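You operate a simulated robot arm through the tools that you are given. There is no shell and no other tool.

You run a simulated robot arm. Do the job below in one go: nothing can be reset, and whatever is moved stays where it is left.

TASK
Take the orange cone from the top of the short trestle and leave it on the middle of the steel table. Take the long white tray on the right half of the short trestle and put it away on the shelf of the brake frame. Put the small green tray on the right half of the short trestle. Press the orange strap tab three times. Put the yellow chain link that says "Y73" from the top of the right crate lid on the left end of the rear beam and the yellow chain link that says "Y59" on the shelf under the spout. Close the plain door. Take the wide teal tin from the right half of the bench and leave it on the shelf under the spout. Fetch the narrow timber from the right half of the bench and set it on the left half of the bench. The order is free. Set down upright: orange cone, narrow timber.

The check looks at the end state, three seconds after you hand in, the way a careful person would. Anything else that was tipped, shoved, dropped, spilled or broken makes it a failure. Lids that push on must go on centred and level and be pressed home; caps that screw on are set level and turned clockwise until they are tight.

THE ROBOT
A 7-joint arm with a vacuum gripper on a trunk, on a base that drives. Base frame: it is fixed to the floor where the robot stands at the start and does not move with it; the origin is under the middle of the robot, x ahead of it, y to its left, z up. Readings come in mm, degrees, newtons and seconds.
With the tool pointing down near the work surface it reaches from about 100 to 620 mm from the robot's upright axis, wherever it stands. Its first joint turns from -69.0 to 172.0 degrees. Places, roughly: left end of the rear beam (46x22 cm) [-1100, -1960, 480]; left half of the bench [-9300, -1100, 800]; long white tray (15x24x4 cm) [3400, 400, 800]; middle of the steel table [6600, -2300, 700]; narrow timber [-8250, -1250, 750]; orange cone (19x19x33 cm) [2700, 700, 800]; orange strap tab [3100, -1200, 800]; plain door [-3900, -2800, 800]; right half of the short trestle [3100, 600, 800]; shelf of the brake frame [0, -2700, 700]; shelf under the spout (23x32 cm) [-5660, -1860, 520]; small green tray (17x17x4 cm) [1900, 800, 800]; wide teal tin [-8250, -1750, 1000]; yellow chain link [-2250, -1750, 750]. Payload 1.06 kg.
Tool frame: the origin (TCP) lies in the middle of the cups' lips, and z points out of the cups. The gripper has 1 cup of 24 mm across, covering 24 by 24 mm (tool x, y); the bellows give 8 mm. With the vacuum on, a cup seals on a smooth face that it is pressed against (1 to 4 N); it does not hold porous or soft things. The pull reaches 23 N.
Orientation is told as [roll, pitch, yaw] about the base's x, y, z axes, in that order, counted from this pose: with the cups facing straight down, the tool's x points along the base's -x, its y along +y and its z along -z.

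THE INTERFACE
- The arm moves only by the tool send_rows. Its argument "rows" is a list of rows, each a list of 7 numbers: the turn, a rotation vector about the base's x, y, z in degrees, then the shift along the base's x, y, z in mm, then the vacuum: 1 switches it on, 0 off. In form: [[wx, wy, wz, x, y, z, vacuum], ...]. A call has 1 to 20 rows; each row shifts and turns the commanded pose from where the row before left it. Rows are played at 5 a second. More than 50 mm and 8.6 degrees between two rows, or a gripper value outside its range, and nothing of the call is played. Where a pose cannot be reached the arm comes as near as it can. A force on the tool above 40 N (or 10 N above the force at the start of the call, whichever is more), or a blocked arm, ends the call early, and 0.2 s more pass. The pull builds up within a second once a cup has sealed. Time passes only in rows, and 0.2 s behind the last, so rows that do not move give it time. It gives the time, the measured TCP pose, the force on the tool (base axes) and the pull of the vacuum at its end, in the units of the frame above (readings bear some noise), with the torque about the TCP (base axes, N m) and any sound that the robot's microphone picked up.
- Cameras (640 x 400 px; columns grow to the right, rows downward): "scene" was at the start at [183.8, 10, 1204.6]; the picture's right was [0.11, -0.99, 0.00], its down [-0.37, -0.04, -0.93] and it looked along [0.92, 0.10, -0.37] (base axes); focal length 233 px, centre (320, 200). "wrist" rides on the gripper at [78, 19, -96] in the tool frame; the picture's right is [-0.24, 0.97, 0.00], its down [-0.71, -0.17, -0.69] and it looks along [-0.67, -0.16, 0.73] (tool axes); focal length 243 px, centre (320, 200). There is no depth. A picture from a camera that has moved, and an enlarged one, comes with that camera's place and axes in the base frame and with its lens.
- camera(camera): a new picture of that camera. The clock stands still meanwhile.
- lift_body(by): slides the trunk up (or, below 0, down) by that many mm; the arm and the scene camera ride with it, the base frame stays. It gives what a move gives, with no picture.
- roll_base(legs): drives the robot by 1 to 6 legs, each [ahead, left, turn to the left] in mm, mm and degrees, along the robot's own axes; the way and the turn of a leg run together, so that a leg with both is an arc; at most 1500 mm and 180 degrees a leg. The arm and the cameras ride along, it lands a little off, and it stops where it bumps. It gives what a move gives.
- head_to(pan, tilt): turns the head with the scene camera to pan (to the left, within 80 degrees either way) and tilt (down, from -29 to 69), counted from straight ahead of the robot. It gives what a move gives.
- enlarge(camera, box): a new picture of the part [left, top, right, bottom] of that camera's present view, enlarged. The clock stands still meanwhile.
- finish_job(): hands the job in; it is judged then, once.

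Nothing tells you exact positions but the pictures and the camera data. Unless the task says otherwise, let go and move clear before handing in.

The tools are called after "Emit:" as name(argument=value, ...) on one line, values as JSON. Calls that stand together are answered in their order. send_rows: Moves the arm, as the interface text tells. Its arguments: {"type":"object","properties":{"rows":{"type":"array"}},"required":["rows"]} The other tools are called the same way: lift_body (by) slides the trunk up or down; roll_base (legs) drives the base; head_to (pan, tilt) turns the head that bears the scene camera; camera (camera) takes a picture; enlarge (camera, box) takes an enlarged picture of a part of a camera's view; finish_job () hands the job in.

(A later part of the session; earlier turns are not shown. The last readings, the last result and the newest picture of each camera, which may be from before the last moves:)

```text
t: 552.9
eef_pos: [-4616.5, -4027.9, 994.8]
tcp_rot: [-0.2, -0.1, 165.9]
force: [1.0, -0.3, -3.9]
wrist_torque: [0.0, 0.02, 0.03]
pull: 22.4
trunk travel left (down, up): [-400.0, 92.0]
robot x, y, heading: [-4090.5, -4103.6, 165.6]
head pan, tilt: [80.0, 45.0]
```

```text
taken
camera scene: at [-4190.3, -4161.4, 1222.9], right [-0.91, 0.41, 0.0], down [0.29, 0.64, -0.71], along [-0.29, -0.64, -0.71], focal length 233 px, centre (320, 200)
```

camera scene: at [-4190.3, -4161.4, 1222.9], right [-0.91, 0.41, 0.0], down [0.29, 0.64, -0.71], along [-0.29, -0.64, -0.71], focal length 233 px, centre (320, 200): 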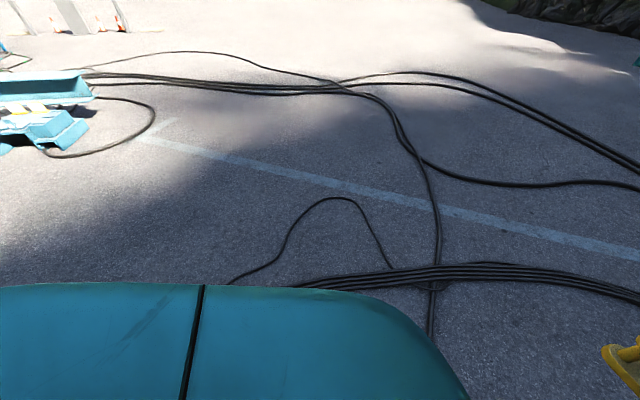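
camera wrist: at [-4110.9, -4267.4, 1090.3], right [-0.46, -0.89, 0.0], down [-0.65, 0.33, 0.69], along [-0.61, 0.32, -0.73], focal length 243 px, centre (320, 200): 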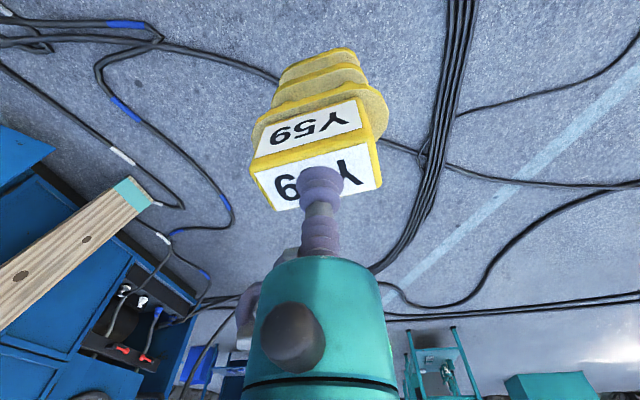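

I continue along the lane behind the cabinet toward the spout end.

Emit:
roll_base(legs=[[700, 0, 0], [1000, -300, 0], [1000, -200, 0]])

Emit:
head_to(pan=-50, tilt=20)

Emit:
camera(camera="scene")

Emit:
head_to(pan=20, tilt=20)

Emit:
camera(camera="scene")

```text
t: 566.6
eef_pos: [-7122.5, -2883.2, 995.6]
tcp_rot: [-0.2, -0.1, 166.2]
force: [-0.6, 1.1, -3.8]
wrist_torque: [-0.01, -0.01, 0.0]
pull: 22.4
trunk travel left (down, up): [-400.0, 92.0]
robot x, y, heading: [-6589.2, -2958.3, 166.3]
head pan, tilt: [80.0, 45.0]
```

```text
t: 568.8
eef_pos: [-7121.2, -2883.0, 995.9]
tcp_rot: [-0.3, -0.1, 166.3]
force: [0.4, -0.8, -3.7]
wrist_torque: [-0.01, -0.01, 0.04]
pull: 22.6
trunk travel left (down, up): [-400.0, 92.0]
robot x, y, heading: [-6593.6, -2957.7, 166.1]
head pan, tilt: [-50.0, 20.0]
```

```text
taken
camera scene: at [-6703.4, -2856.3, 1261.5], right [0.9, 0.44, 0.0], down [0.15, -0.31, -0.94], along [-0.41, 0.84, -0.34], focal length 233 px, centre (320, 200)
```

scene: 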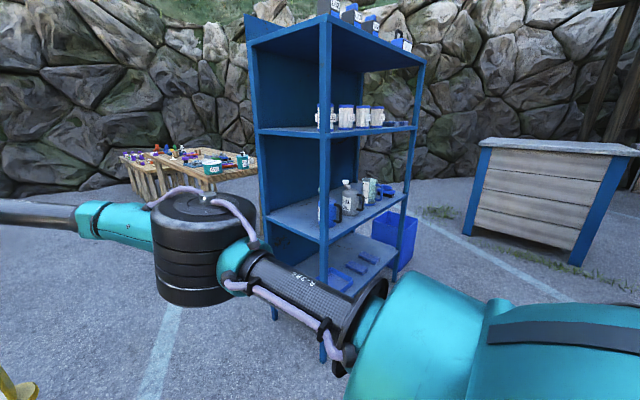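

```text
t: 570.2
eef_pos: [-7122.1, -2883.7, 994.4]
tcp_rot: [-0.2, -0.2, 166.4]
force: [0.1, 0.0, -3.5]
wrist_torque: [0.04, -0.02, 0.01]
pull: 22.9
trunk travel left (down, up): [-400.0, 92.0]
robot x, y, heading: [-6589.6, -2957.0, 166.0]
head pan, tilt: [20.0, 20.0]
```

```text
taken
camera scene: at [-6755.0, -2949.7, 1261.5], right [-0.11, 0.99, 0.0], down [0.34, 0.04, -0.94], along [-0.93, -0.1, -0.34], focal length 233 px, centre (320, 200)
```

scene: 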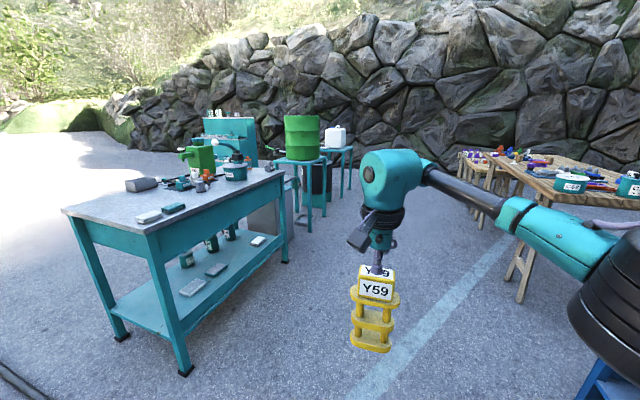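

I am at the corner by the workbenches. I turn around on the open side so the arm faces the cabinet's end, then step back a little.

Emit:
roll_base(legs=[[0, 0, 179], [-150, 0, 0]])

Emit:
head_to(pan=30, tilt=20)

Emit:
camera(camera="scene")

```text
t: 578.8
eef_pos: [-6207.9, -3010.2, 995.0]
tcp_rot: [-0.1, -0.1, -15.9]
force: [-0.2, -0.1, -4.9]
wrist_torque: [-0.03, 0.0, 0.0]
pull: 22.9
trunk travel left (down, up): [-400.0, 92.0]
robot x, y, heading: [-6728.6, -2917.7, -16.3]
head pan, tilt: [20.0, 20.0]
```

```text
t: 579.5
eef_pos: [-6207.2, -3009.2, 995.5]
tcp_rot: [-0.2, -0.1, -15.9]
force: [0.0, -0.3, -4.2]
wrist_torque: [0.02, 0.0, 0.02]
pull: 22.8
trunk travel left (down, up): [-400.0, 92.0]
robot x, y, heading: [-6731.6, -2914.8, -16.3]
head pan, tilt: [30.0, 20.0]
```

```text
taken
camera scene: at [-6571.1, -2914.9, 1261.5], right [0.24, -0.97, 0.0], down [-0.33, -0.08, -0.94], along [0.91, 0.23, -0.34], focal length 233 px, centre (320, 200)
```

scene: 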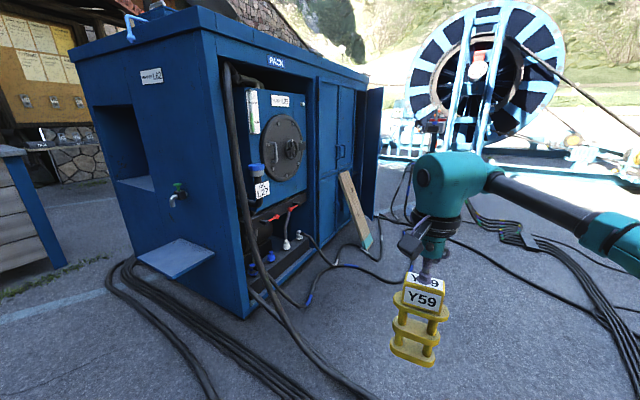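

The shelf's corners fit (-5670, -1863) at z 520; the tap hangs over its right part at about z 900. I move left along the end face to stand in front of the shelf.

Emit:
roll_base(legs=[[0, 700, 0], [0, 620, 0]])

Emit:
head_to(pan=-20, tilt=30)

Emit:
camera(camera="scene")

Emit:
head_to(pan=35, tilt=30)

Emit:
camera(camera="scene")

Emit:
camera(camera="wrist")

```text
t: 591.5
eef_pos: [-5845.3, -1754.2, 994.7]
tcp_rot: [-0.3, -0.2, -16.5]
force: [0.0, 0.1, -3.9]
wrist_torque: [0.02, 0.02, 0.02]
pull: 23.1
trunk travel left (down, up): [-400.0, 92.0]
robot x, y, heading: [-6372.1, -1654.2, -16.7]
head pan, tilt: [30.0, 20.0]
```

```text
t: 592.7
eef_pos: [-5844.8, -1754.3, 995.4]
tcp_rot: [-0.3, -0.1, -16.4]
force: [-1.0, 0.0, -3.9]
wrist_torque: [0.02, -0.01, -0.04]
pull: 22.4
trunk travel left (down, up): [-400.0, 92.0]
robot x, y, heading: [-6369.7, -1652.6, -16.7]
head pan, tilt: [-20.0, 30.0]
```

```text
taken
camera scene: at [-6225.6, -1729.7, 1245.5], right [-0.6, -0.8, 0.0], down [-0.4, 0.3, -0.87], along [0.69, -0.52, -0.5], focal length 233 px, centre (320, 200)
```

scene: 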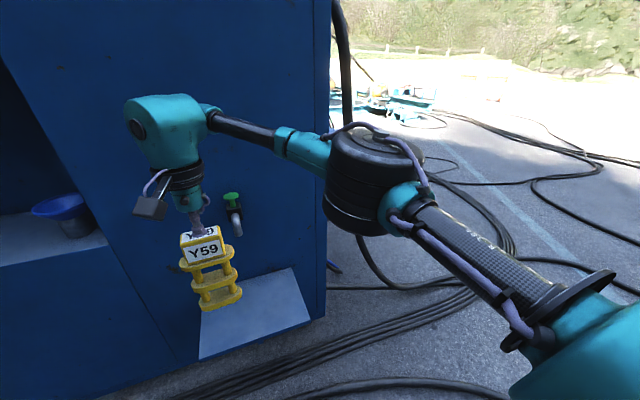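

```text
t: 594.0
eef_pos: [-5845.0, -1752.8, 994.4]
tcp_rot: [-0.3, -0.1, -16.6]
force: [0.0, 0.1, -4.3]
wrist_torque: [0.0, -0.01, 0.01]
pull: 22.8
trunk travel left (down, up): [-400.0, 92.0]
robot x, y, heading: [-6369.1, -1653.0, -16.8]
head pan, tilt: [35.0, 30.0]
```

```text
taken
camera scene: at [-6212.2, -1647.4, 1245.5], right [0.31, -0.95, 0.0], down [-0.48, -0.16, -0.87], along [0.82, 0.27, -0.5], focal length 233 px, centre (320, 200)
```

scene: 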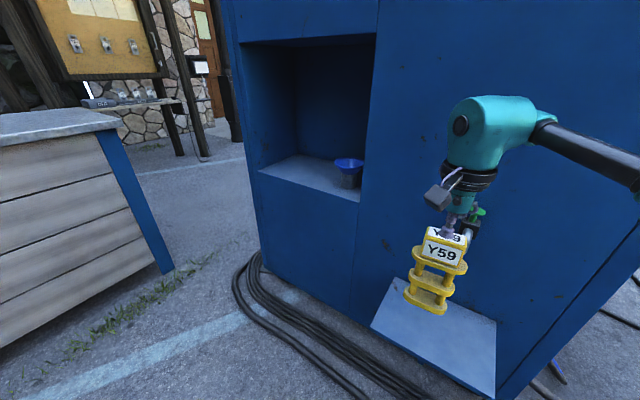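

```text
taken
camera wrist: at [-5914.4, -1713.6, 1090.2], right [0.5, 0.86, 0.0], down [0.63, -0.36, 0.69], along [0.59, -0.35, -0.73], focal length 243 px, centre (320, 200)
```

wrist: 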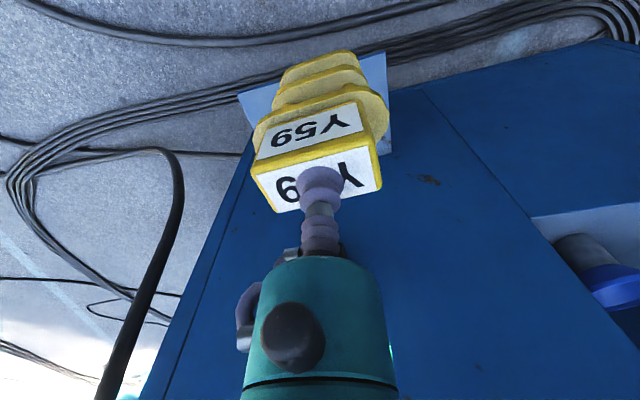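

The tap sits close to the face in the middle; the outer left part of the shelf is free. I move in so that the link hangs over that part, then lower the trunk.

Emit:
roll_base(legs=[[150, 46, 0]])

Emit:
lift_body(by=-100)

Emit:
camera(camera="scene")

Emit:
head_to(pan=-20, tilt=30)

Emit:
camera(camera="scene")

```text
t: 595.4
eef_pos: [-5685.0, -1753.8, 994.9]
tcp_rot: [-0.2, 0.0, -16.4]
force: [0.0, 0.6, -3.9]
wrist_torque: [0.01, -0.02, 0.02]
pull: 22.4
trunk travel left (down, up): [-400.0, 92.0]
robot x, y, heading: [-6211.9, -1657.6, -16.9]
head pan, tilt: [35.0, 30.0]
```

```text
t: 596.7
eef_pos: [-5684.8, -1753.2, 895.1]
tcp_rot: [-0.1, -0.2, -16.6]
force: [0.9, -1.0, -4.6]
wrist_torque: [0.05, 0.01, 0.03]
pull: 22.8
trunk travel left (down, up): [-300.0, 192.0]
robot x, y, heading: [-6213.0, -1653.2, -16.8]
head pan, tilt: [35.0, 30.0]
```

```text
taken
camera scene: at [-6026.9, -1654.7, 1142.1], right [0.31, -0.95, 0.0], down [-0.47, -0.16, -0.87], along [0.82, 0.27, -0.5], focal length 233 px, centre (320, 200)
```

scene: 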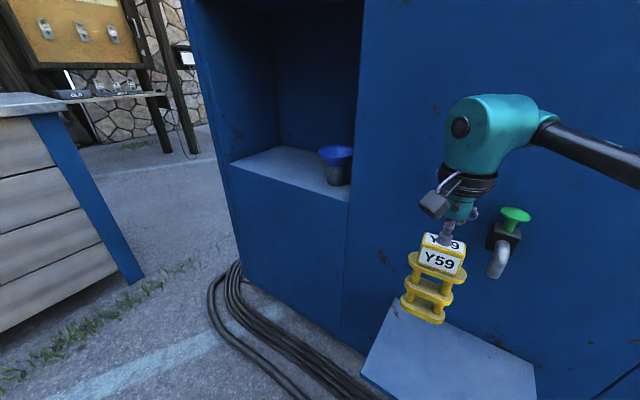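

```text
t: 598.0
eef_pos: [-5684.6, -1752.8, 894.9]
tcp_rot: [-0.2, -0.1, -16.5]
force: [-0.4, -0.1, -4.3]
wrist_torque: [-0.02, 0.0, -0.01]
pull: 23.2
trunk travel left (down, up): [-300.0, 192.0]
robot x, y, heading: [-6209.4, -1653.2, -16.8]
head pan, tilt: [-20.0, 30.0]
```

```text
taken
camera scene: at [-6040.2, -1737.1, 1142.1], right [-0.6, -0.8, 0.0], down [-0.4, 0.3, -0.87], along [0.69, -0.52, -0.5], focal length 233 px, centre (320, 200)
```

scene: 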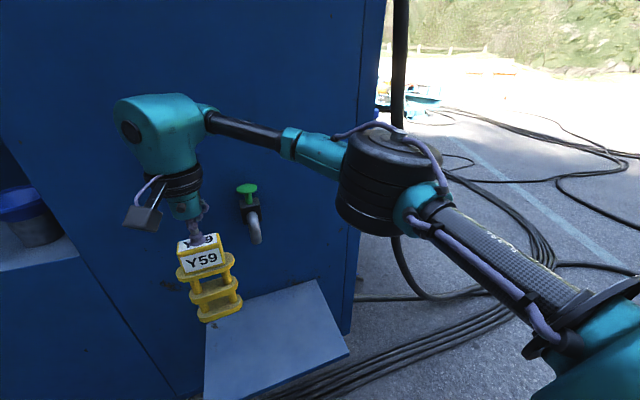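

Positions look right. I lower the trunk another 150 mm and then step down with the arm.

Emit:
lift_body(by=-150)

Emit:
camera(camera="scene")

Emit:
head_to(pan=35, tilt=40)

Emit:
camera(camera="scene")

```text
t: 599.7
eef_pos: [-5685.8, -1754.4, 745.2]
tcp_rot: [-0.1, -0.2, -16.4]
force: [-0.8, 0.0, -4.4]
wrist_torque: [-0.02, -0.03, 0.0]
pull: 22.9
trunk travel left (down, up): [-150.0, 342.0]
robot x, y, heading: [-6210.5, -1654.0, -16.7]
head pan, tilt: [-20.0, 30.0]
```

```text
taken
camera scene: at [-5999.8, -1749.3, 986.3], right [-0.6, -0.8, 0.0], down [-0.4, 0.3, -0.87], along [0.69, -0.52, -0.5], focal length 233 px, centre (320, 200)
```

scene: 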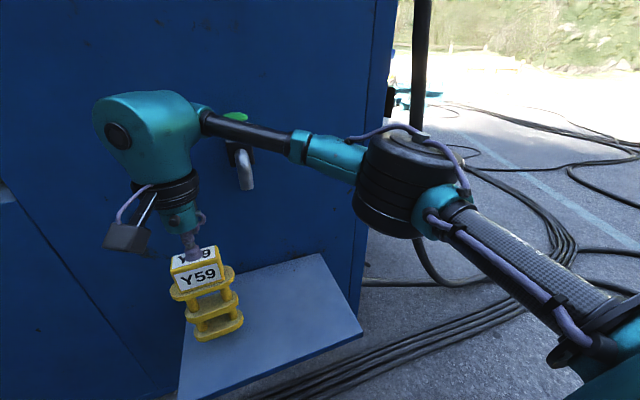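

```text
t: 600.9
eef_pos: [-5684.5, -1753.6, 744.3]
tcp_rot: [-0.2, -0.2, -16.5]
force: [0.0, 0.1, -4.6]
wrist_torque: [-0.01, -0.02, 0.02]
pull: 23.0
trunk travel left (down, up): [-150.0, 342.0]
robot x, y, heading: [-6212.8, -1654.4, -16.6]
head pan, tilt: [35.0, 40.0]
```

```text
taken
camera scene: at [-5991.4, -1668.7, 970.9], right [0.31, -0.95, 0.0], down [-0.61, -0.2, -0.77], along [0.73, 0.24, -0.64], focal length 233 px, centre (320, 200)
```

scene: 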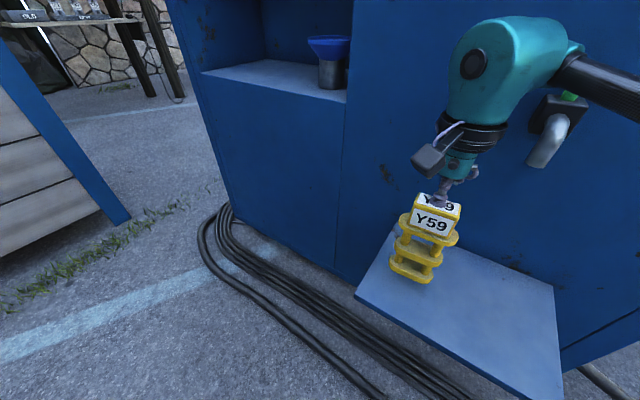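

The link is about 40 mm above the shelf. I lower it stepwise.

Emit:
send_rows(rows=[[0, 0, 0, 0, 0, -15, 1], [0, 0, 0, 0, 0, -10, 1], [0, 0, 0, 0, 0, -5, 1], [0, 0, 0, 0, 0, -3, 1], [0, 0, 0, 0, 0, 0, 1]])

Emit:
enlarge(camera="scene", box=[340, 170, 580, 320])

```text
t: 602.1
eef_pos: [-5684.5, -1755.0, 711.0]
tcp_rot: [-0.2, 0.0, -16.5]
force: [-0.1, 0.5, -3.3]
wrist_torque: [-0.03, -0.05, -0.01]
pull: 23.2
trunk travel left (down, up): [-150.0, 342.0]
robot x, y, heading: [-6212.0, -1652.9, -16.7]
head pan, tilt: [35.0, 40.0]
```

```text
2.67 times, centred on (460, 245) of scene
camera zoom: at [-5991.5, -1668.6, 970.9], right [0.31, -0.95, 0.0], down [-0.61, -0.2, -0.77], along [0.73, 0.24, -0.64], focal length 621 px, centre (-53, 80)
```

zoom: 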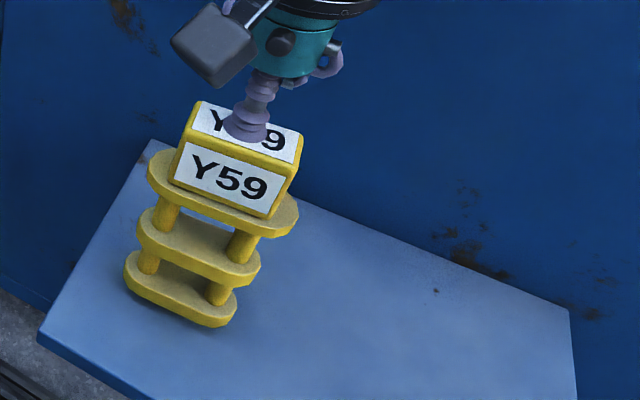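

Nearly down. I continue in small steps.

Emit:
send_rows(rows=[[0, 0, 0, 0, 0, -3, 1], [0, 0, 0, 0, 0, -3, 1], [0, 0, 0, 0, 0, 0, 1]])

```text
t: 602.9
eef_pos: [-5684.7, -1754.6, 705.5]
tcp_rot: [-0.2, -0.2, -16.5]
force: [-1.0, -0.2, -3.7]
wrist_torque: [0.04, -0.02, -0.01]
pull: 22.5
trunk travel left (down, up): [-150.0, 342.0]
robot x, y, heading: [-6209.0, -1654.2, -17.0]
head pan, tilt: [35.0, 40.0]
```

Emit:
send_rows(rows=[[0, 0, 0, 0, 0, -3, 1], [0, 0, 0, 0, 0, -3, 1], [0, 0, 0, 0, 0, 0, 1]])

```text
t: 603.7
eef_pos: [-5684.1, -1753.7, 699.9]
tcp_rot: [-0.2, -0.1, -16.5]
force: [-1.0, 0.0, -4.1]
wrist_torque: [0.01, 0.01, 0.01]
pull: 22.7
trunk travel left (down, up): [-150.0, 342.0]
robot x, y, heading: [-6208.4, -1654.8, -16.7]
head pan, tilt: [35.0, 40.0]
```

Emit:
send_rows(rows=[[0, 0, 0, 0, 0, -3, 1], [0, 0, 0, 0, 0, -3, 1], [0, 0, 0, 0, 0, 0, 1]])

Emit:
enlarge(camera="scene", box=[340, 170, 580, 320])

```text
t: 604.5
eef_pos: [-5684.6, -1753.1, 696.3]
tcp_rot: [-0.1, -0.2, -16.5]
force: [-0.1, -2.4, 17.5]
wrist_torque: [-0.02, -0.07, 0.02]
pull: 22.9
trunk travel left (down, up): [-150.0, 342.0]
robot x, y, heading: [-6207.3, -1654.6, -16.5]
head pan, tilt: [35.0, 40.0]
```

```text
2.67 times, centred on (460, 245) of scene
camera zoom: at [-5992.7, -1668.6, 971.3], right [0.31, -0.95, 0.0], down [-0.61, -0.2, -0.77], along [0.73, 0.24, -0.64], focal length 621 px, centre (-53, 80)
```

zoom: 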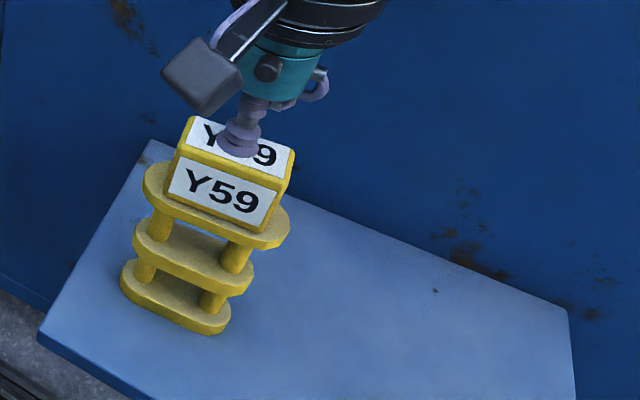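

It stands on the shelf. I ease up, release, and rise straight up.

Emit:
send_rows(rows=[[0, 0, 0, 0, 0, 1.5, 1], [0, 0, 0, 0, 0, 0.5, 1], [0, 0, 0, 0, 0, 0, 0], [0, 0, 0, 0, 0, 0, 0], [0, 0, 0, 0, 0, 0, 0], [0, 0, 0, 0, 0, 0, 0], [0, 0, 0, 0, 0, 0, 0], [0, 0, 0, 0, 0, 3, 0], [0, 0, 0, 0, 0, 5, 0], [0, 0, 0, 0, 0, 10, 0], [0, 0, 0, 0, 0, 20, 0], [0, 0, 0, 0, 0, 30, 0], [0, 0, 0, 0, 0, 40, 0], [0, 0, 0, 0, 0, 0, 0]])

Emit:
camera(camera="scene")

```text
t: 607.5
eef_pos: [-5684.5, -1753.0, 803.9]
tcp_rot: [-0.3, -0.1, -16.5]
force: [-1.4, -0.4, 0.4]
wrist_torque: [0.02, 0.0, 0.0]
pull: 0.1
trunk travel left (down, up): [-150.0, 342.0]
robot x, y, heading: [-6212.8, -1654.5, -16.5]
head pan, tilt: [35.0, 40.0]
```

```text
taken
camera scene: at [-5991.7, -1668.6, 970.9], right [0.31, -0.95, 0.0], down [-0.61, -0.2, -0.77], along [0.73, 0.24, -0.64], focal length 233 px, centre (320, 200)
```

scene: 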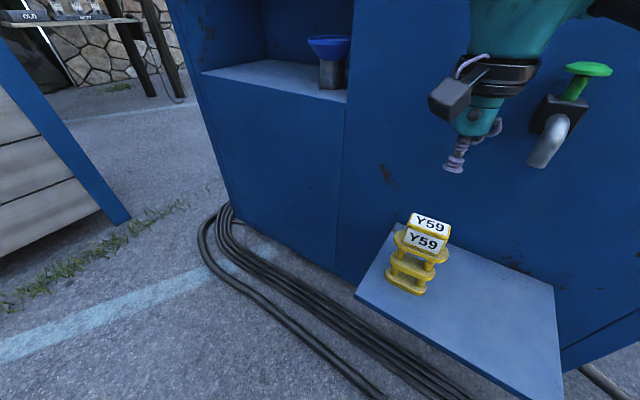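

Y59 is standing on the shelf. I raise the trunk, retract the arm, and move away toward the bench with the tin and the timber.

Emit:
lift_body(by=250)

Emit:
send_rows(rows=[[0, 0, 0, -35, 10, 20, 0], [0, 0, 0, -35, 10, 20, 0], [0, 0, 0, -35, 10, 20, 0], [0, 0, 0, -35, 10, 10, 0], [0, 0, 0, 0, 0, 0, 0]])

Emit:
roll_base(legs=[[-150, 0, 0], [0, 1000, 0]])

Emit:
head_to(pan=60, tilt=15)

Emit:
camera(camera="scene")

```text
t: 610.1
eef_pos: [-5686.2, -1753.9, 1053.5]
tcp_rot: [-0.3, -0.1, -16.6]
force: [-0.1, 0.4, 0.0]
wrist_torque: [0.02, -0.03, 0.0]
pull: 0.0
trunk travel left (down, up): [-400.0, 92.0]
robot x, y, heading: [-6211.4, -1654.3, -16.7]
head pan, tilt: [35.0, 40.0]
```

```text
t: 611.3
eef_pos: [-5828.0, -1713.9, 1123.1]
tcp_rot: [-0.2, -0.1, -16.6]
force: [0.4, 0.5, -0.7]
wrist_torque: [-0.01, 0.01, -0.01]
pull: 0.0
trunk travel left (down, up): [-400.0, 92.0]
robot x, y, heading: [-6208.0, -1655.1, -16.8]
head pan, tilt: [35.0, 40.0]
```

```text
t: 621.5
eef_pos: [-5676.3, -706.8, 1123.6]
tcp_rot: [-0.2, -0.1, -16.9]
force: [-0.6, 0.5, 0.3]
wrist_torque: [0.02, -0.03, -0.01]
pull: 0.1
trunk travel left (down, up): [-400.0, 92.0]
robot x, y, heading: [-6057.8, -641.9, -17.1]
head pan, tilt: [35.0, 40.0]
```

```text
t: 622.4
eef_pos: [-5678.0, -705.4, 1123.1]
tcp_rot: [-0.2, -0.2, -16.9]
force: [0.2, -0.7, -0.8]
wrist_torque: [-0.05, 0.01, -0.01]
pull: 0.1
trunk travel left (down, up): [-400.0, 92.0]
robot x, y, heading: [-6058.7, -643.9, -17.0]
head pan, tilt: [60.0, 15.0]
```

```text
taken
camera scene: at [-5919.8, -601.1, 1269.7], right [0.68, -0.73, 0.0], down [-0.19, -0.18, -0.97], along [0.71, 0.66, -0.26], focal length 233 px, centre (320, 200)
```

scene: 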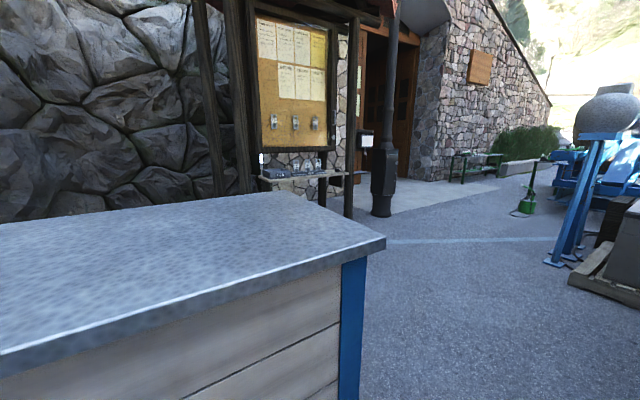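

I turn around to face the benches beyond the rack.

Emit:
roll_base(legs=[[0, 0, -178], [500, 0, 0]])

Emit:
head_to(pan=30, tilt=15)

Emit:
camera(camera="scene")

Emit:
head_to(pan=-15, tilt=15)

Emit:
camera(camera="scene")

```text
t: 632.5
eef_pos: [-6947.9, -527.3, 1122.8]
tcp_rot: [-0.3, -0.1, 169.4]
force: [-0.4, 0.5, -0.1]
wrist_torque: [-0.03, 0.0, 0.0]
pull: 0.1
trunk travel left (down, up): [-400.0, 92.0]
robot x, y, heading: [-6557.0, -547.5, 169.1]
head pan, tilt: [60.0, 15.0]
```

```text
t: 633.4
eef_pos: [-6946.2, -527.2, 1123.1]
tcp_rot: [-0.2, -0.1, 169.5]
force: [0.3, 1.2, 0.5]
wrist_torque: [-0.03, 0.02, -0.02]
pull: 0.0
trunk travel left (down, up): [-400.0, 92.0]
robot x, y, heading: [-6555.7, -543.5, 169.3]
head pan, tilt: [30.0, 15.0]
```

```text
taken
camera scene: at [-6718.4, -564.3, 1269.7], right [-0.33, 0.94, 0.0], down [0.24, 0.09, -0.97], along [-0.91, -0.32, -0.26], focal length 233 px, centre (320, 200)
```

scene: 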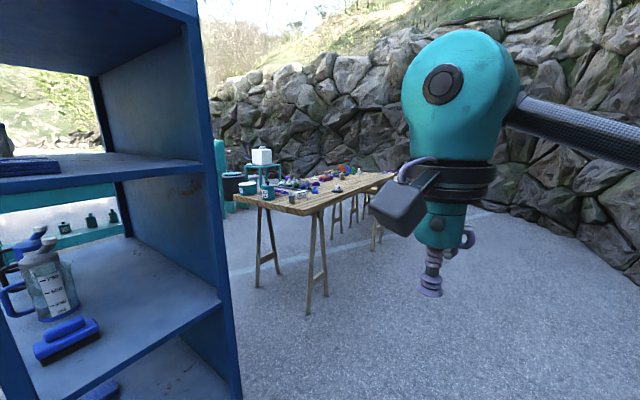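

```text
t: 634.5
eef_pos: [-6946.9, -525.7, 1122.6]
tcp_rot: [-0.2, -0.1, 169.5]
force: [-0.3, 0.3, 0.1]
wrist_torque: [0.0, -0.01, 0.0]
pull: 0.1
trunk travel left (down, up): [-400.0, 92.0]
robot x, y, heading: [-6558.7, -550.8, 169.3]
head pan, tilt: [-15.0, 15.0]
```

```text
taken
camera scene: at [-6714.3, -493.0, 1269.7], right [0.44, 0.9, 0.0], down [0.23, -0.11, -0.97], along [-0.87, 0.42, -0.26], focal length 233 px, centre (320, 200)
```

scene: 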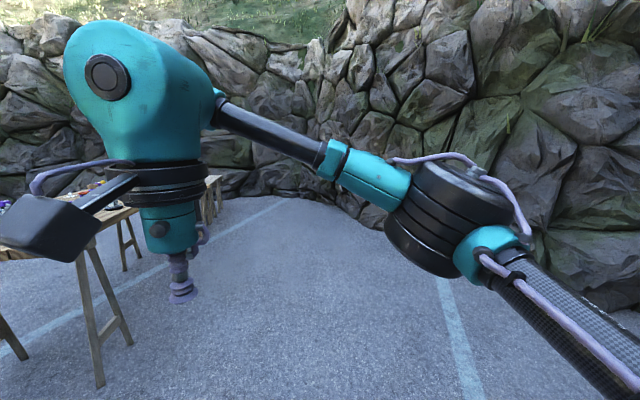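

The bench with its items is ahead-left. I enlarge it to find the teal tin and the timber.

Emit:
head_to(pan=30, tilt=15)

Emit:
enlarge(camera="scene", box=[205, 140, 405, 265])

```text
t: 635.6
eef_pos: [-6948.0, -525.8, 1123.5]
tcp_rot: [-0.2, -0.1, 169.5]
force: [0.6, -0.4, -0.5]
wrist_torque: [0.0, 0.01, -0.02]
pull: 0.1
trunk travel left (down, up): [-400.0, 92.0]
robot x, y, heading: [-6558.2, -546.8, 168.9]
head pan, tilt: [30.0, 15.0]
```

```text
3.20 times, centred on (305, 202) of scene
camera zoom: at [-6718.4, -564.2, 1269.7], right [-0.33, 0.94, 0.0], down [0.24, 0.08, -0.97], along [-0.91, -0.32, -0.26], focal length 745 px, centre (368, 192)
```

zoom: 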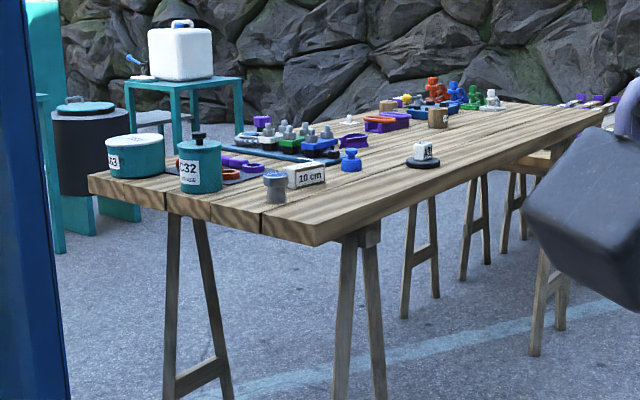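

The wide teal tin (with a lid) stands near the bench's far-side edge, and a block marked "10 cm" near it may be a timber. The bench is best reached from its other long side, so I drive around the rack.

Emit:
roll_base(legs=[[0, 0, -4], [-480, 0, 0], [0, 1150, 0], [0, 1150, 0], [1400, 0, 0]])

Emit:
head_to(pan=-30, tilt=20)

Emit:
camera(camera="scene")

Emit:
head_to(pan=25, tilt=20)

Emit:
camera(camera="scene")

```text
t: 665.5
eef_pos: [-8413.9, -2524.0, 1122.7]
tcp_rot: [-0.2, -0.1, 165.7]
force: [0.9, 0.3, -0.3]
wrist_torque: [-0.03, -0.02, 0.0]
pull: 0.0
trunk travel left (down, up): [-400.0, 92.0]
robot x, y, heading: [-8022.3, -2572.1, 165.6]
head pan, tilt: [30.0, 15.0]
```

```text
t: 666.8
eef_pos: [-8414.0, -2524.7, 1124.5]
tcp_rot: [-0.2, -0.1, 165.7]
force: [-0.9, -0.5, 0.0]
wrist_torque: [0.0, 0.0, 0.0]
pull: 0.0
trunk travel left (down, up): [-400.0, 92.0]
robot x, y, heading: [-8026.3, -2571.9, 165.4]
head pan, tilt: [-30.0, 20.0]
```

```text
taken
camera scene: at [-8164.4, -2486.3, 1261.6], right [0.7, 0.71, 0.0], down [0.24, -0.24, -0.94], along [-0.67, 0.66, -0.34], focal length 233 px, centre (320, 200)
```

scene: 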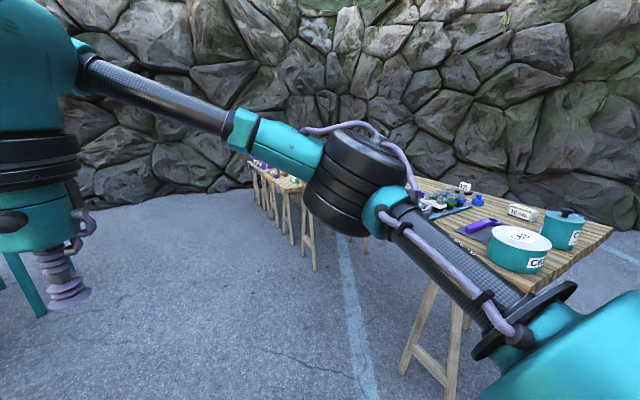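

```text
t: 668.0
eef_pos: [-8413.9, -2525.0, 1124.1]
tcp_rot: [-0.1, -0.1, 165.6]
force: [0.5, -0.4, 0.5]
wrist_torque: [0.02, 0.03, 0.03]
pull: 0.1
trunk travel left (down, up): [-400.0, 92.0]
robot x, y, heading: [-8031.6, -2568.5, 165.6]
head pan, tilt: [25.0, 20.0]
```

```text
taken
camera scene: at [-8189.5, -2568.4, 1261.6], right [-0.18, 0.98, 0.0], down [0.34, 0.06, -0.94], along [-0.92, -0.17, -0.34], focal length 233 px, centre (320, 200)
```

scene: 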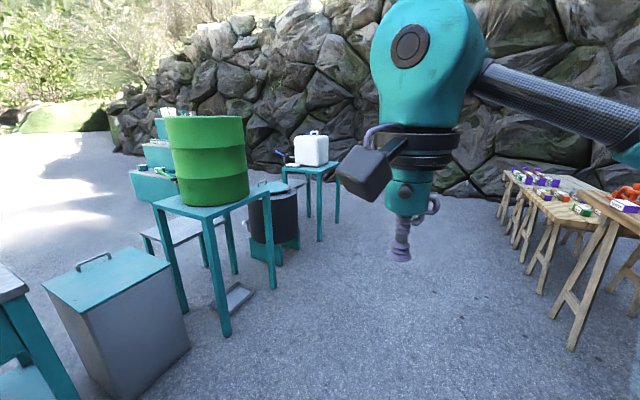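

I am now in the aisle on the bench's other side, with the wide tin close to this edge. I turn to face the bench.

Emit:
roll_base(legs=[[0, 0, -90.5], [150, 350, 0]])

Emit:
head_to(pan=25, tilt=25)

Emit:
camera(camera="scene")

Emit:
head_to(pan=-25, tilt=25)

Emit:
camera(camera="scene")

Emit:
camera(camera="wrist")

```text
t: 675.6
eef_pos: [-8274.2, -1941.3, 1122.9]
tcp_rot: [-0.2, 0.0, 74.2]
force: [0.5, 0.4, 0.8]
wrist_torque: [0.0, -0.01, 0.01]
pull: 0.0
trunk travel left (down, up): [-400.0, 92.0]
robot x, y, heading: [-8327.7, -2326.4, 74.1]
head pan, tilt: [25.0, 20.0]
```

```text
t: 676.3
eef_pos: [-8274.8, -1942.3, 1123.3]
tcp_rot: [-0.2, -0.1, 74.1]
force: [-0.5, 1.0, 0.2]
wrist_torque: [0.01, 0.03, 0.01]
pull: 0.0
trunk travel left (down, up): [-400.0, 92.0]
robot x, y, heading: [-8329.0, -2328.9, 74.0]
head pan, tilt: [25.0, 25.0]
```

```text
taken
camera scene: at [-8322.3, -2164.3, 1253.5], right [0.99, 0.16, 0.0], down [0.07, -0.42, -0.91], along [-0.14, 0.9, -0.42], focal length 233 px, centre (320, 200)
```

scene: 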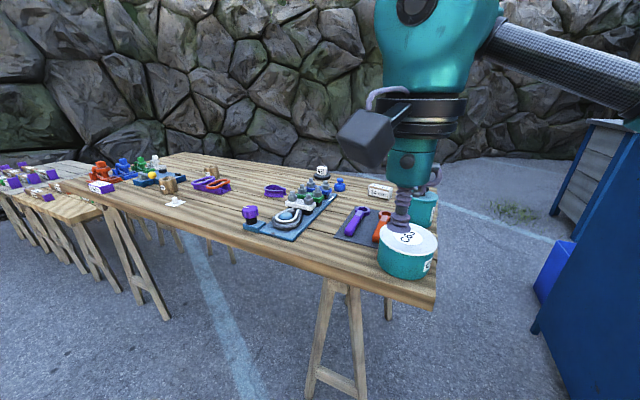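

```text
t: 677.5
eef_pos: [-8274.7, -1940.7, 1123.2]
tcp_rot: [-0.2, -0.1, 74.2]
force: [-0.9, 0.6, -0.3]
wrist_torque: [0.01, 0.01, -0.03]
pull: 0.0
trunk travel left (down, up): [-400.0, 92.0]
robot x, y, heading: [-8329.4, -2328.5, 74.0]
head pan, tilt: [-25.0, 25.0]
```

```text
taken
camera scene: at [-8247.5, -2185.8, 1253.5], right [0.75, -0.66, 0.0], down [-0.28, -0.32, -0.91], along [0.59, 0.68, -0.42], focal length 233 px, centre (320, 200)
```

scene: 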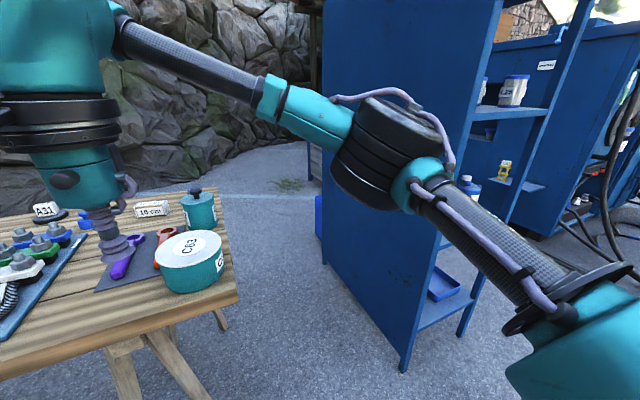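

```text
taken
camera wrist: at [-8314.1, -2011.9, 1218.7], right [-0.87, 0.49, 0.0], down [0.36, 0.63, 0.69], along [0.34, 0.6, -0.73], focal length 243 px, centre (320, 200)
```

wrist: 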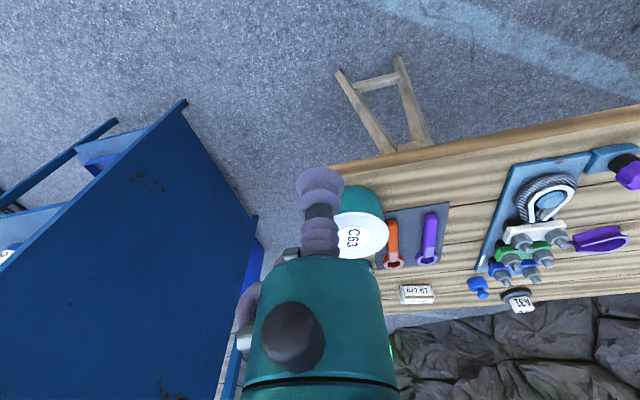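

I see the wide tin C63 at the bench's corner. I enlarge the bench to find the narrow timber.

Emit:
enlarge(camera="scene", box=[60, 180, 260, 305])

Emit:
head_to(pan=35, tilt=25)

Emit:
enlarge(camera="scene", box=[140, 140, 340, 265])

Emit:
enlarge(camera="scene", box=[320, 150, 520, 275])

```text
3.20 times, centred on (160, 242) of scene
camera zoom: at [-8247.5, -2185.8, 1253.5], right [0.75, -0.66, 0.0], down [-0.28, -0.32, -0.91], along [0.59, 0.68, -0.42], focal length 745 px, centre (832, 64)
```

zoom: 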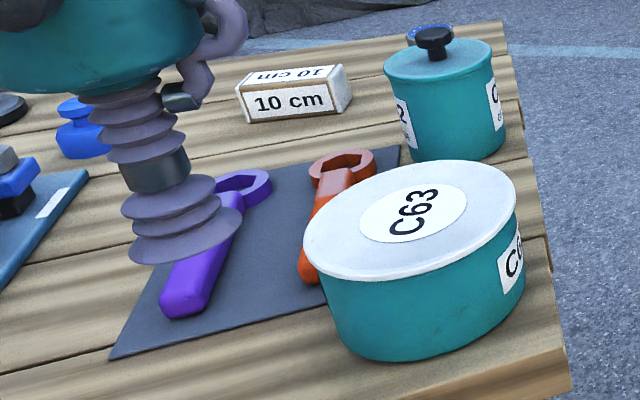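

```text
t: 678.8
eef_pos: [-8273.5, -1941.4, 1123.4]
tcp_rot: [-0.2, -0.1, 74.1]
force: [0.1, -0.6, -0.2]
wrist_torque: [0.02, 0.01, 0.0]
pull: 0.0
trunk travel left (down, up): [-400.0, 92.0]
robot x, y, heading: [-8328.4, -2320.9, 73.9]
head pan, tilt: [35.0, 25.0]
```

```text
3.20 times, centred on (240, 202) of scene
camera zoom: at [-8337.8, -2168.2, 1253.5], right [0.95, 0.32, 0.0], down [0.14, -0.4, -0.91], along [-0.29, 0.86, -0.42], focal length 745 px, centre (576, 192)
```

zoom: 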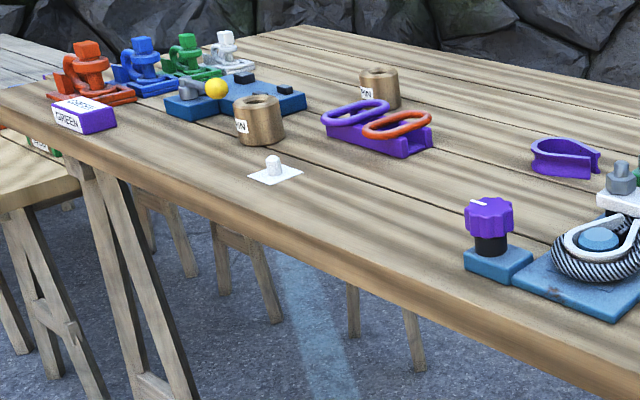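

```text
3.20 times, centred on (420, 212) of scene
camera zoom: at [-8337.8, -2168.2, 1253.5], right [0.95, 0.32, 0.0], down [0.14, -0.4, -0.91], along [-0.29, 0.86, -0.42], focal length 745 px, centre (0, 160)
```

zoom: 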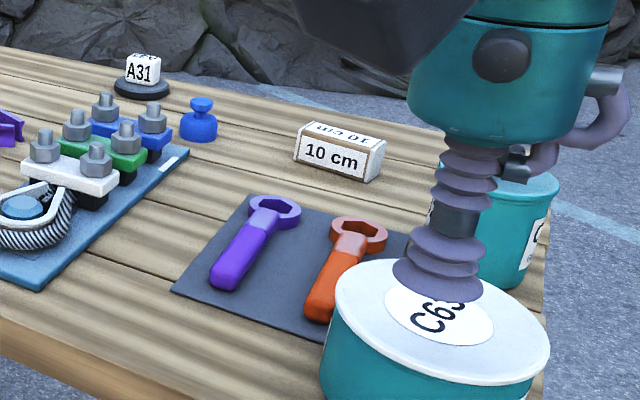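

The "10 cm" block at about (-8216, -1275, top 912) is the timber, reachable only from the bench's other side; the wide tin C63 has its lid centre near (-8194, -1709, 960). I take the tin first from here.

Emit:
roll_base(legs=[[110, 0, 0]])

Emit:
send_rows(rows=[[0, 0, 0, 12, 32, -20, 0], [0, 0, 0, 13, 32, -25, 0], [0, 0, 0, 13, 32, -25, 0], [0, 0, 0, 12, 30, -25, 0], [0, 0, 0, 0, 0, 0, 0]])

Emit:
camera(camera="wrist")

Emit:
camera(camera="scene")

```text
t: 679.9
eef_pos: [-8243.6, -1834.7, 1122.5]
tcp_rot: [-0.2, -0.1, 74.0]
force: [-0.2, 0.9, 0.1]
wrist_torque: [-0.02, 0.03, 0.01]
pull: 0.0
trunk travel left (down, up): [-400.0, 92.0]
robot x, y, heading: [-8300.5, -2223.5, 74.0]
head pan, tilt: [35.0, 25.0]
```

```text
t: 681.1
eef_pos: [-8193.3, -1706.6, 1027.0]
tcp_rot: [-0.3, -0.3, 74.2]
force: [-0.1, -0.6, -0.2]
wrist_torque: [-0.01, -0.02, -0.01]
pull: 0.1
trunk travel left (down, up): [-400.0, 92.0]
robot x, y, heading: [-8298.2, -2222.0, 73.9]
head pan, tilt: [35.0, 25.0]
```

```text
taken
camera wrist: at [-8233.1, -1778.7, 1123.0], right [-0.87, 0.49, 0.0], down [0.36, 0.63, 0.69], along [0.34, 0.6, -0.73], focal length 243 px, centre (320, 200)
```

wrist: 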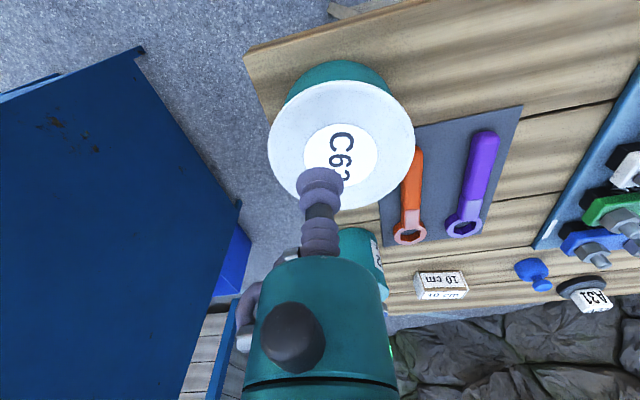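

```text
taken
camera scene: at [-8307.4, -2062.8, 1253.5], right [0.95, 0.32, 0.0], down [0.14, -0.4, -0.91], along [-0.29, 0.86, -0.42], focal length 233 px, centre (320, 200)
```

scene: 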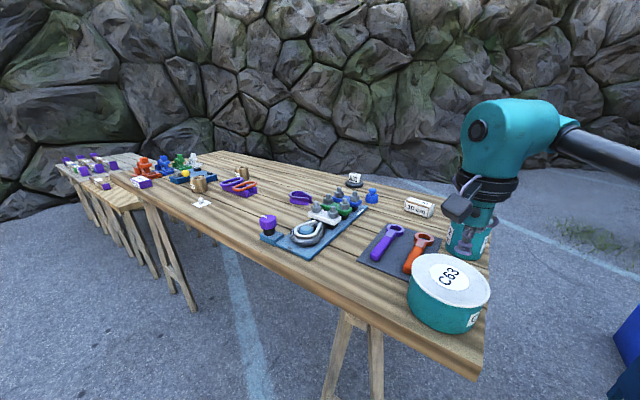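

The lid's centre appears slightly further away than the cup. I adjust and go lower for another look.

Emit:
send_rows(rows=[[0, 0, 0, 0, 10, -20, 0], [0, 0, 0, 0, 8, -20, 0], [0, 0, 0, 0, 0, 0, 0]])

Emit:
camera(camera="wrist")

Emit:
enlarge(camera="scene", box=[390, 180, 550, 280])

```text
t: 681.9
eef_pos: [-8192.9, -1691.3, 990.1]
tcp_rot: [-0.1, -0.2, 74.1]
force: [-0.3, 0.3, 1.1]
wrist_torque: [0.03, -0.03, 0.01]
pull: 0.0
trunk travel left (down, up): [-400.0, 92.0]
robot x, y, heading: [-8299.7, -2222.0, 73.7]
head pan, tilt: [35.0, 25.0]
```

```text
taken
camera wrist: at [-8233.6, -1762.5, 1083.8], right [-0.87, 0.49, 0.0], down [0.36, 0.63, 0.69], along [0.34, 0.6, -0.73], focal length 243 px, centre (320, 200)
```

wrist: 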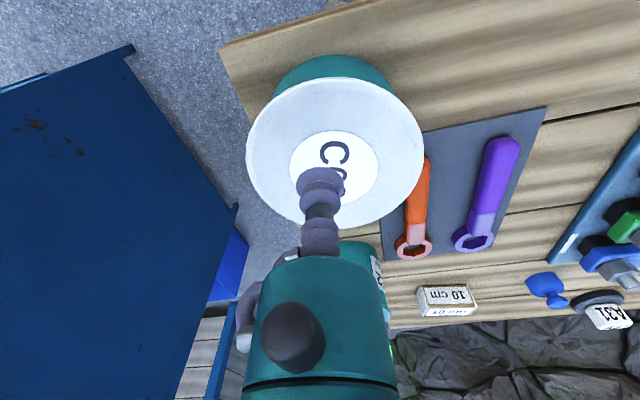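

```text
4.00 times, centred on (470, 230) of scene
camera zoom: at [-8307.4, -2062.7, 1253.5], right [0.95, 0.32, 0.0], down [0.14, -0.4, -0.91], along [-0.29, 0.86, -0.42], focal length 932 px, centre (-280, 80)
```

zoom: 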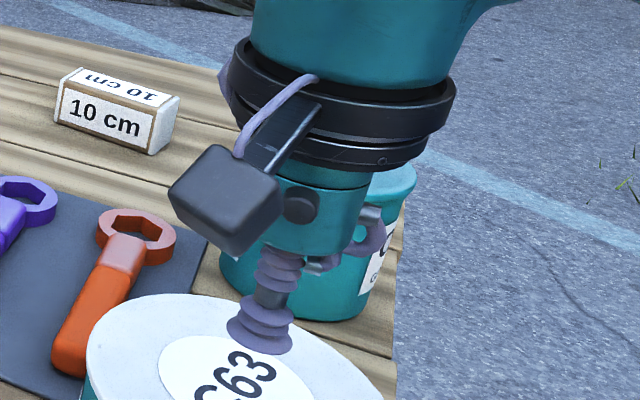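

The cup is close to the lid's centre, and the other tin is over 200 mm away. I descend with the vacuum on.

Emit:
send_rows(rows=[[0, 0, 0, -4, 6, -15, 1], [0, 0, 0, 0, 0, -10, 1], [0, 0, 0, 0, 0, -4, 1], [0, 0, 0, 0, 0, -3, 1], [0, 0, 0, 0, 0, 0, 1]])

```text
t: 683.1
eef_pos: [-8197.4, -1687.0, 957.6]
tcp_rot: [-0.3, -0.1, 74.0]
force: [-0.3, -0.3, -0.2]
wrist_torque: [0.04, 0.0, 0.01]
pull: 0.0
trunk travel left (down, up): [-400.0, 92.0]
robot x, y, heading: [-8302.4, -2219.9, 74.1]
head pan, tilt: [35.0, 25.0]
```

Emit:
send_rows(rows=[[0, 0, 0, 0, 0, -3, 1], [0, 0, 0, 0, 0, -2, 1], [0, 0, 0, 0, 0, 0, 1]])

```text
t: 683.9
eef_pos: [-8198.1, -1686.4, 953.0]
tcp_rot: [-0.2, 0.0, 74.0]
force: [-0.1, 0.2, 0.3]
wrist_torque: [-0.02, -0.01, 0.04]
pull: 0.0
trunk travel left (down, up): [-400.0, 92.0]
robot x, y, heading: [-8296.0, -2219.7, 73.9]
head pan, tilt: [35.0, 25.0]
```

Emit:
send_rows(rows=[[0, 0, 0, 0, 0, -3, 1], [0, 0, 0, 0, 0, -2, 1], [0, 0, 0, 0, 0, 0, 1]])

Emit:
enlarge(camera="scene", box=[390, 210, 518, 290])

```text
t: 684.7
eef_pos: [-8197.4, -1685.6, 945.3]
tcp_rot: [-0.3, -0.1, 74.2]
force: [0.4, -0.4, 0.6]
wrist_torque: [0.01, 0.04, 0.0]
pull: 0.1
trunk travel left (down, up): [-400.0, 92.0]
robot x, y, heading: [-8299.7, -2217.3, 73.9]
head pan, tilt: [35.0, 25.0]
```

```text
5.00 times, centred on (454, 250) of scene
camera zoom: at [-8307.4, -2062.7, 1253.5], right [0.95, 0.32, 0.0], down [0.14, -0.4, -0.91], along [-0.29, 0.86, -0.42], focal length 1164 px, centre (-350, -50)
```

zoom: 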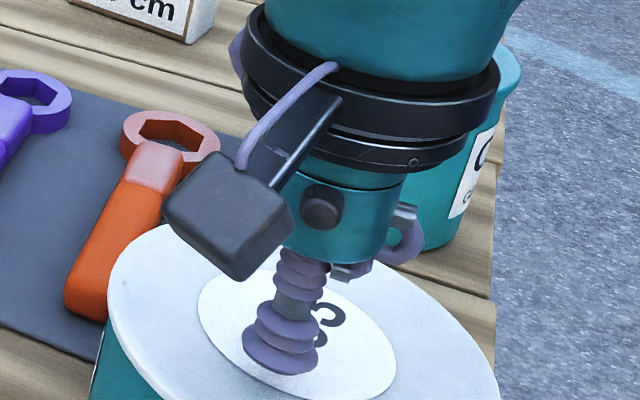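

Still slightly above. I continue.

Emit:
send_rows(rows=[[0, 0, 0, 0, 2, -2, 1], [0, 0, 0, 0, 0, -2, 1], [0, 0, 0, 0, 0, 0, 1]])

```text
t: 685.5
eef_pos: [-8197.5, -1685.1, 942.6]
tcp_rot: [-0.3, -0.1, 74.1]
force: [-0.2, 0.3, 0.3]
wrist_torque: [0.0, -0.02, 0.0]
pull: 0.1
trunk travel left (down, up): [-400.0, 92.0]
robot x, y, heading: [-8298.7, -2223.2, 73.9]
head pan, tilt: [35.0, 25.0]
```

Emit:
send_rows(rows=[[0, 0, 0, 0, 0, -2, 1], [0, 0, 0, 0, 0, -2, 1], [0, 0, 0, 0, 0, 0, 1]])

```text
t: 686.3
eef_pos: [-8196.8, -1683.8, 936.7]
tcp_rot: [-0.2, -0.2, 74.2]
force: [0.0, 0.1, 0.7]
wrist_torque: [0.02, 0.03, 0.01]
pull: 0.1
trunk travel left (down, up): [-400.0, 92.0]
robot x, y, heading: [-8301.0, -2219.4, 73.6]
head pan, tilt: [35.0, 25.0]
```

Emit:
send_rows(rows=[[0, 0, 0, 0, 0, -2, 1], [0, 0, 0, 0, 0, -2, 1], [0, 0, 0, 0, 0, 0, 1]])

Emit:
enlarge(camera="scene", box=[390, 210, 518, 290])

```text
t: 687.1
eef_pos: [-8195.2, -1684.8, 934.7]
tcp_rot: [-0.2, 0.0, 74.0]
force: [-0.5, -1.0, 1.1]
wrist_torque: [0.12, 0.04, 0.03]
pull: 22.9
trunk travel left (down, up): [-400.0, 92.0]
robot x, y, heading: [-8301.1, -2221.8, 73.6]
head pan, tilt: [35.0, 25.0]
heard: snap
```

```text
5.00 times, centred on (454, 250) of scene
camera zoom: at [-8307.5, -2062.8, 1253.5], right [0.95, 0.32, 0.0], down [0.14, -0.4, -0.91], along [-0.29, 0.86, -0.42], focal length 1164 px, centre (-350, -50)
```

zoom: 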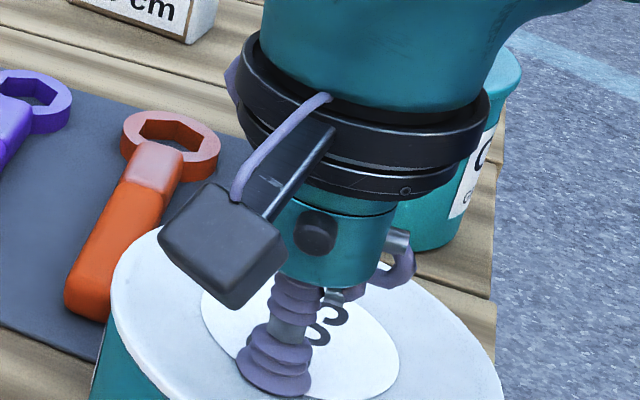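

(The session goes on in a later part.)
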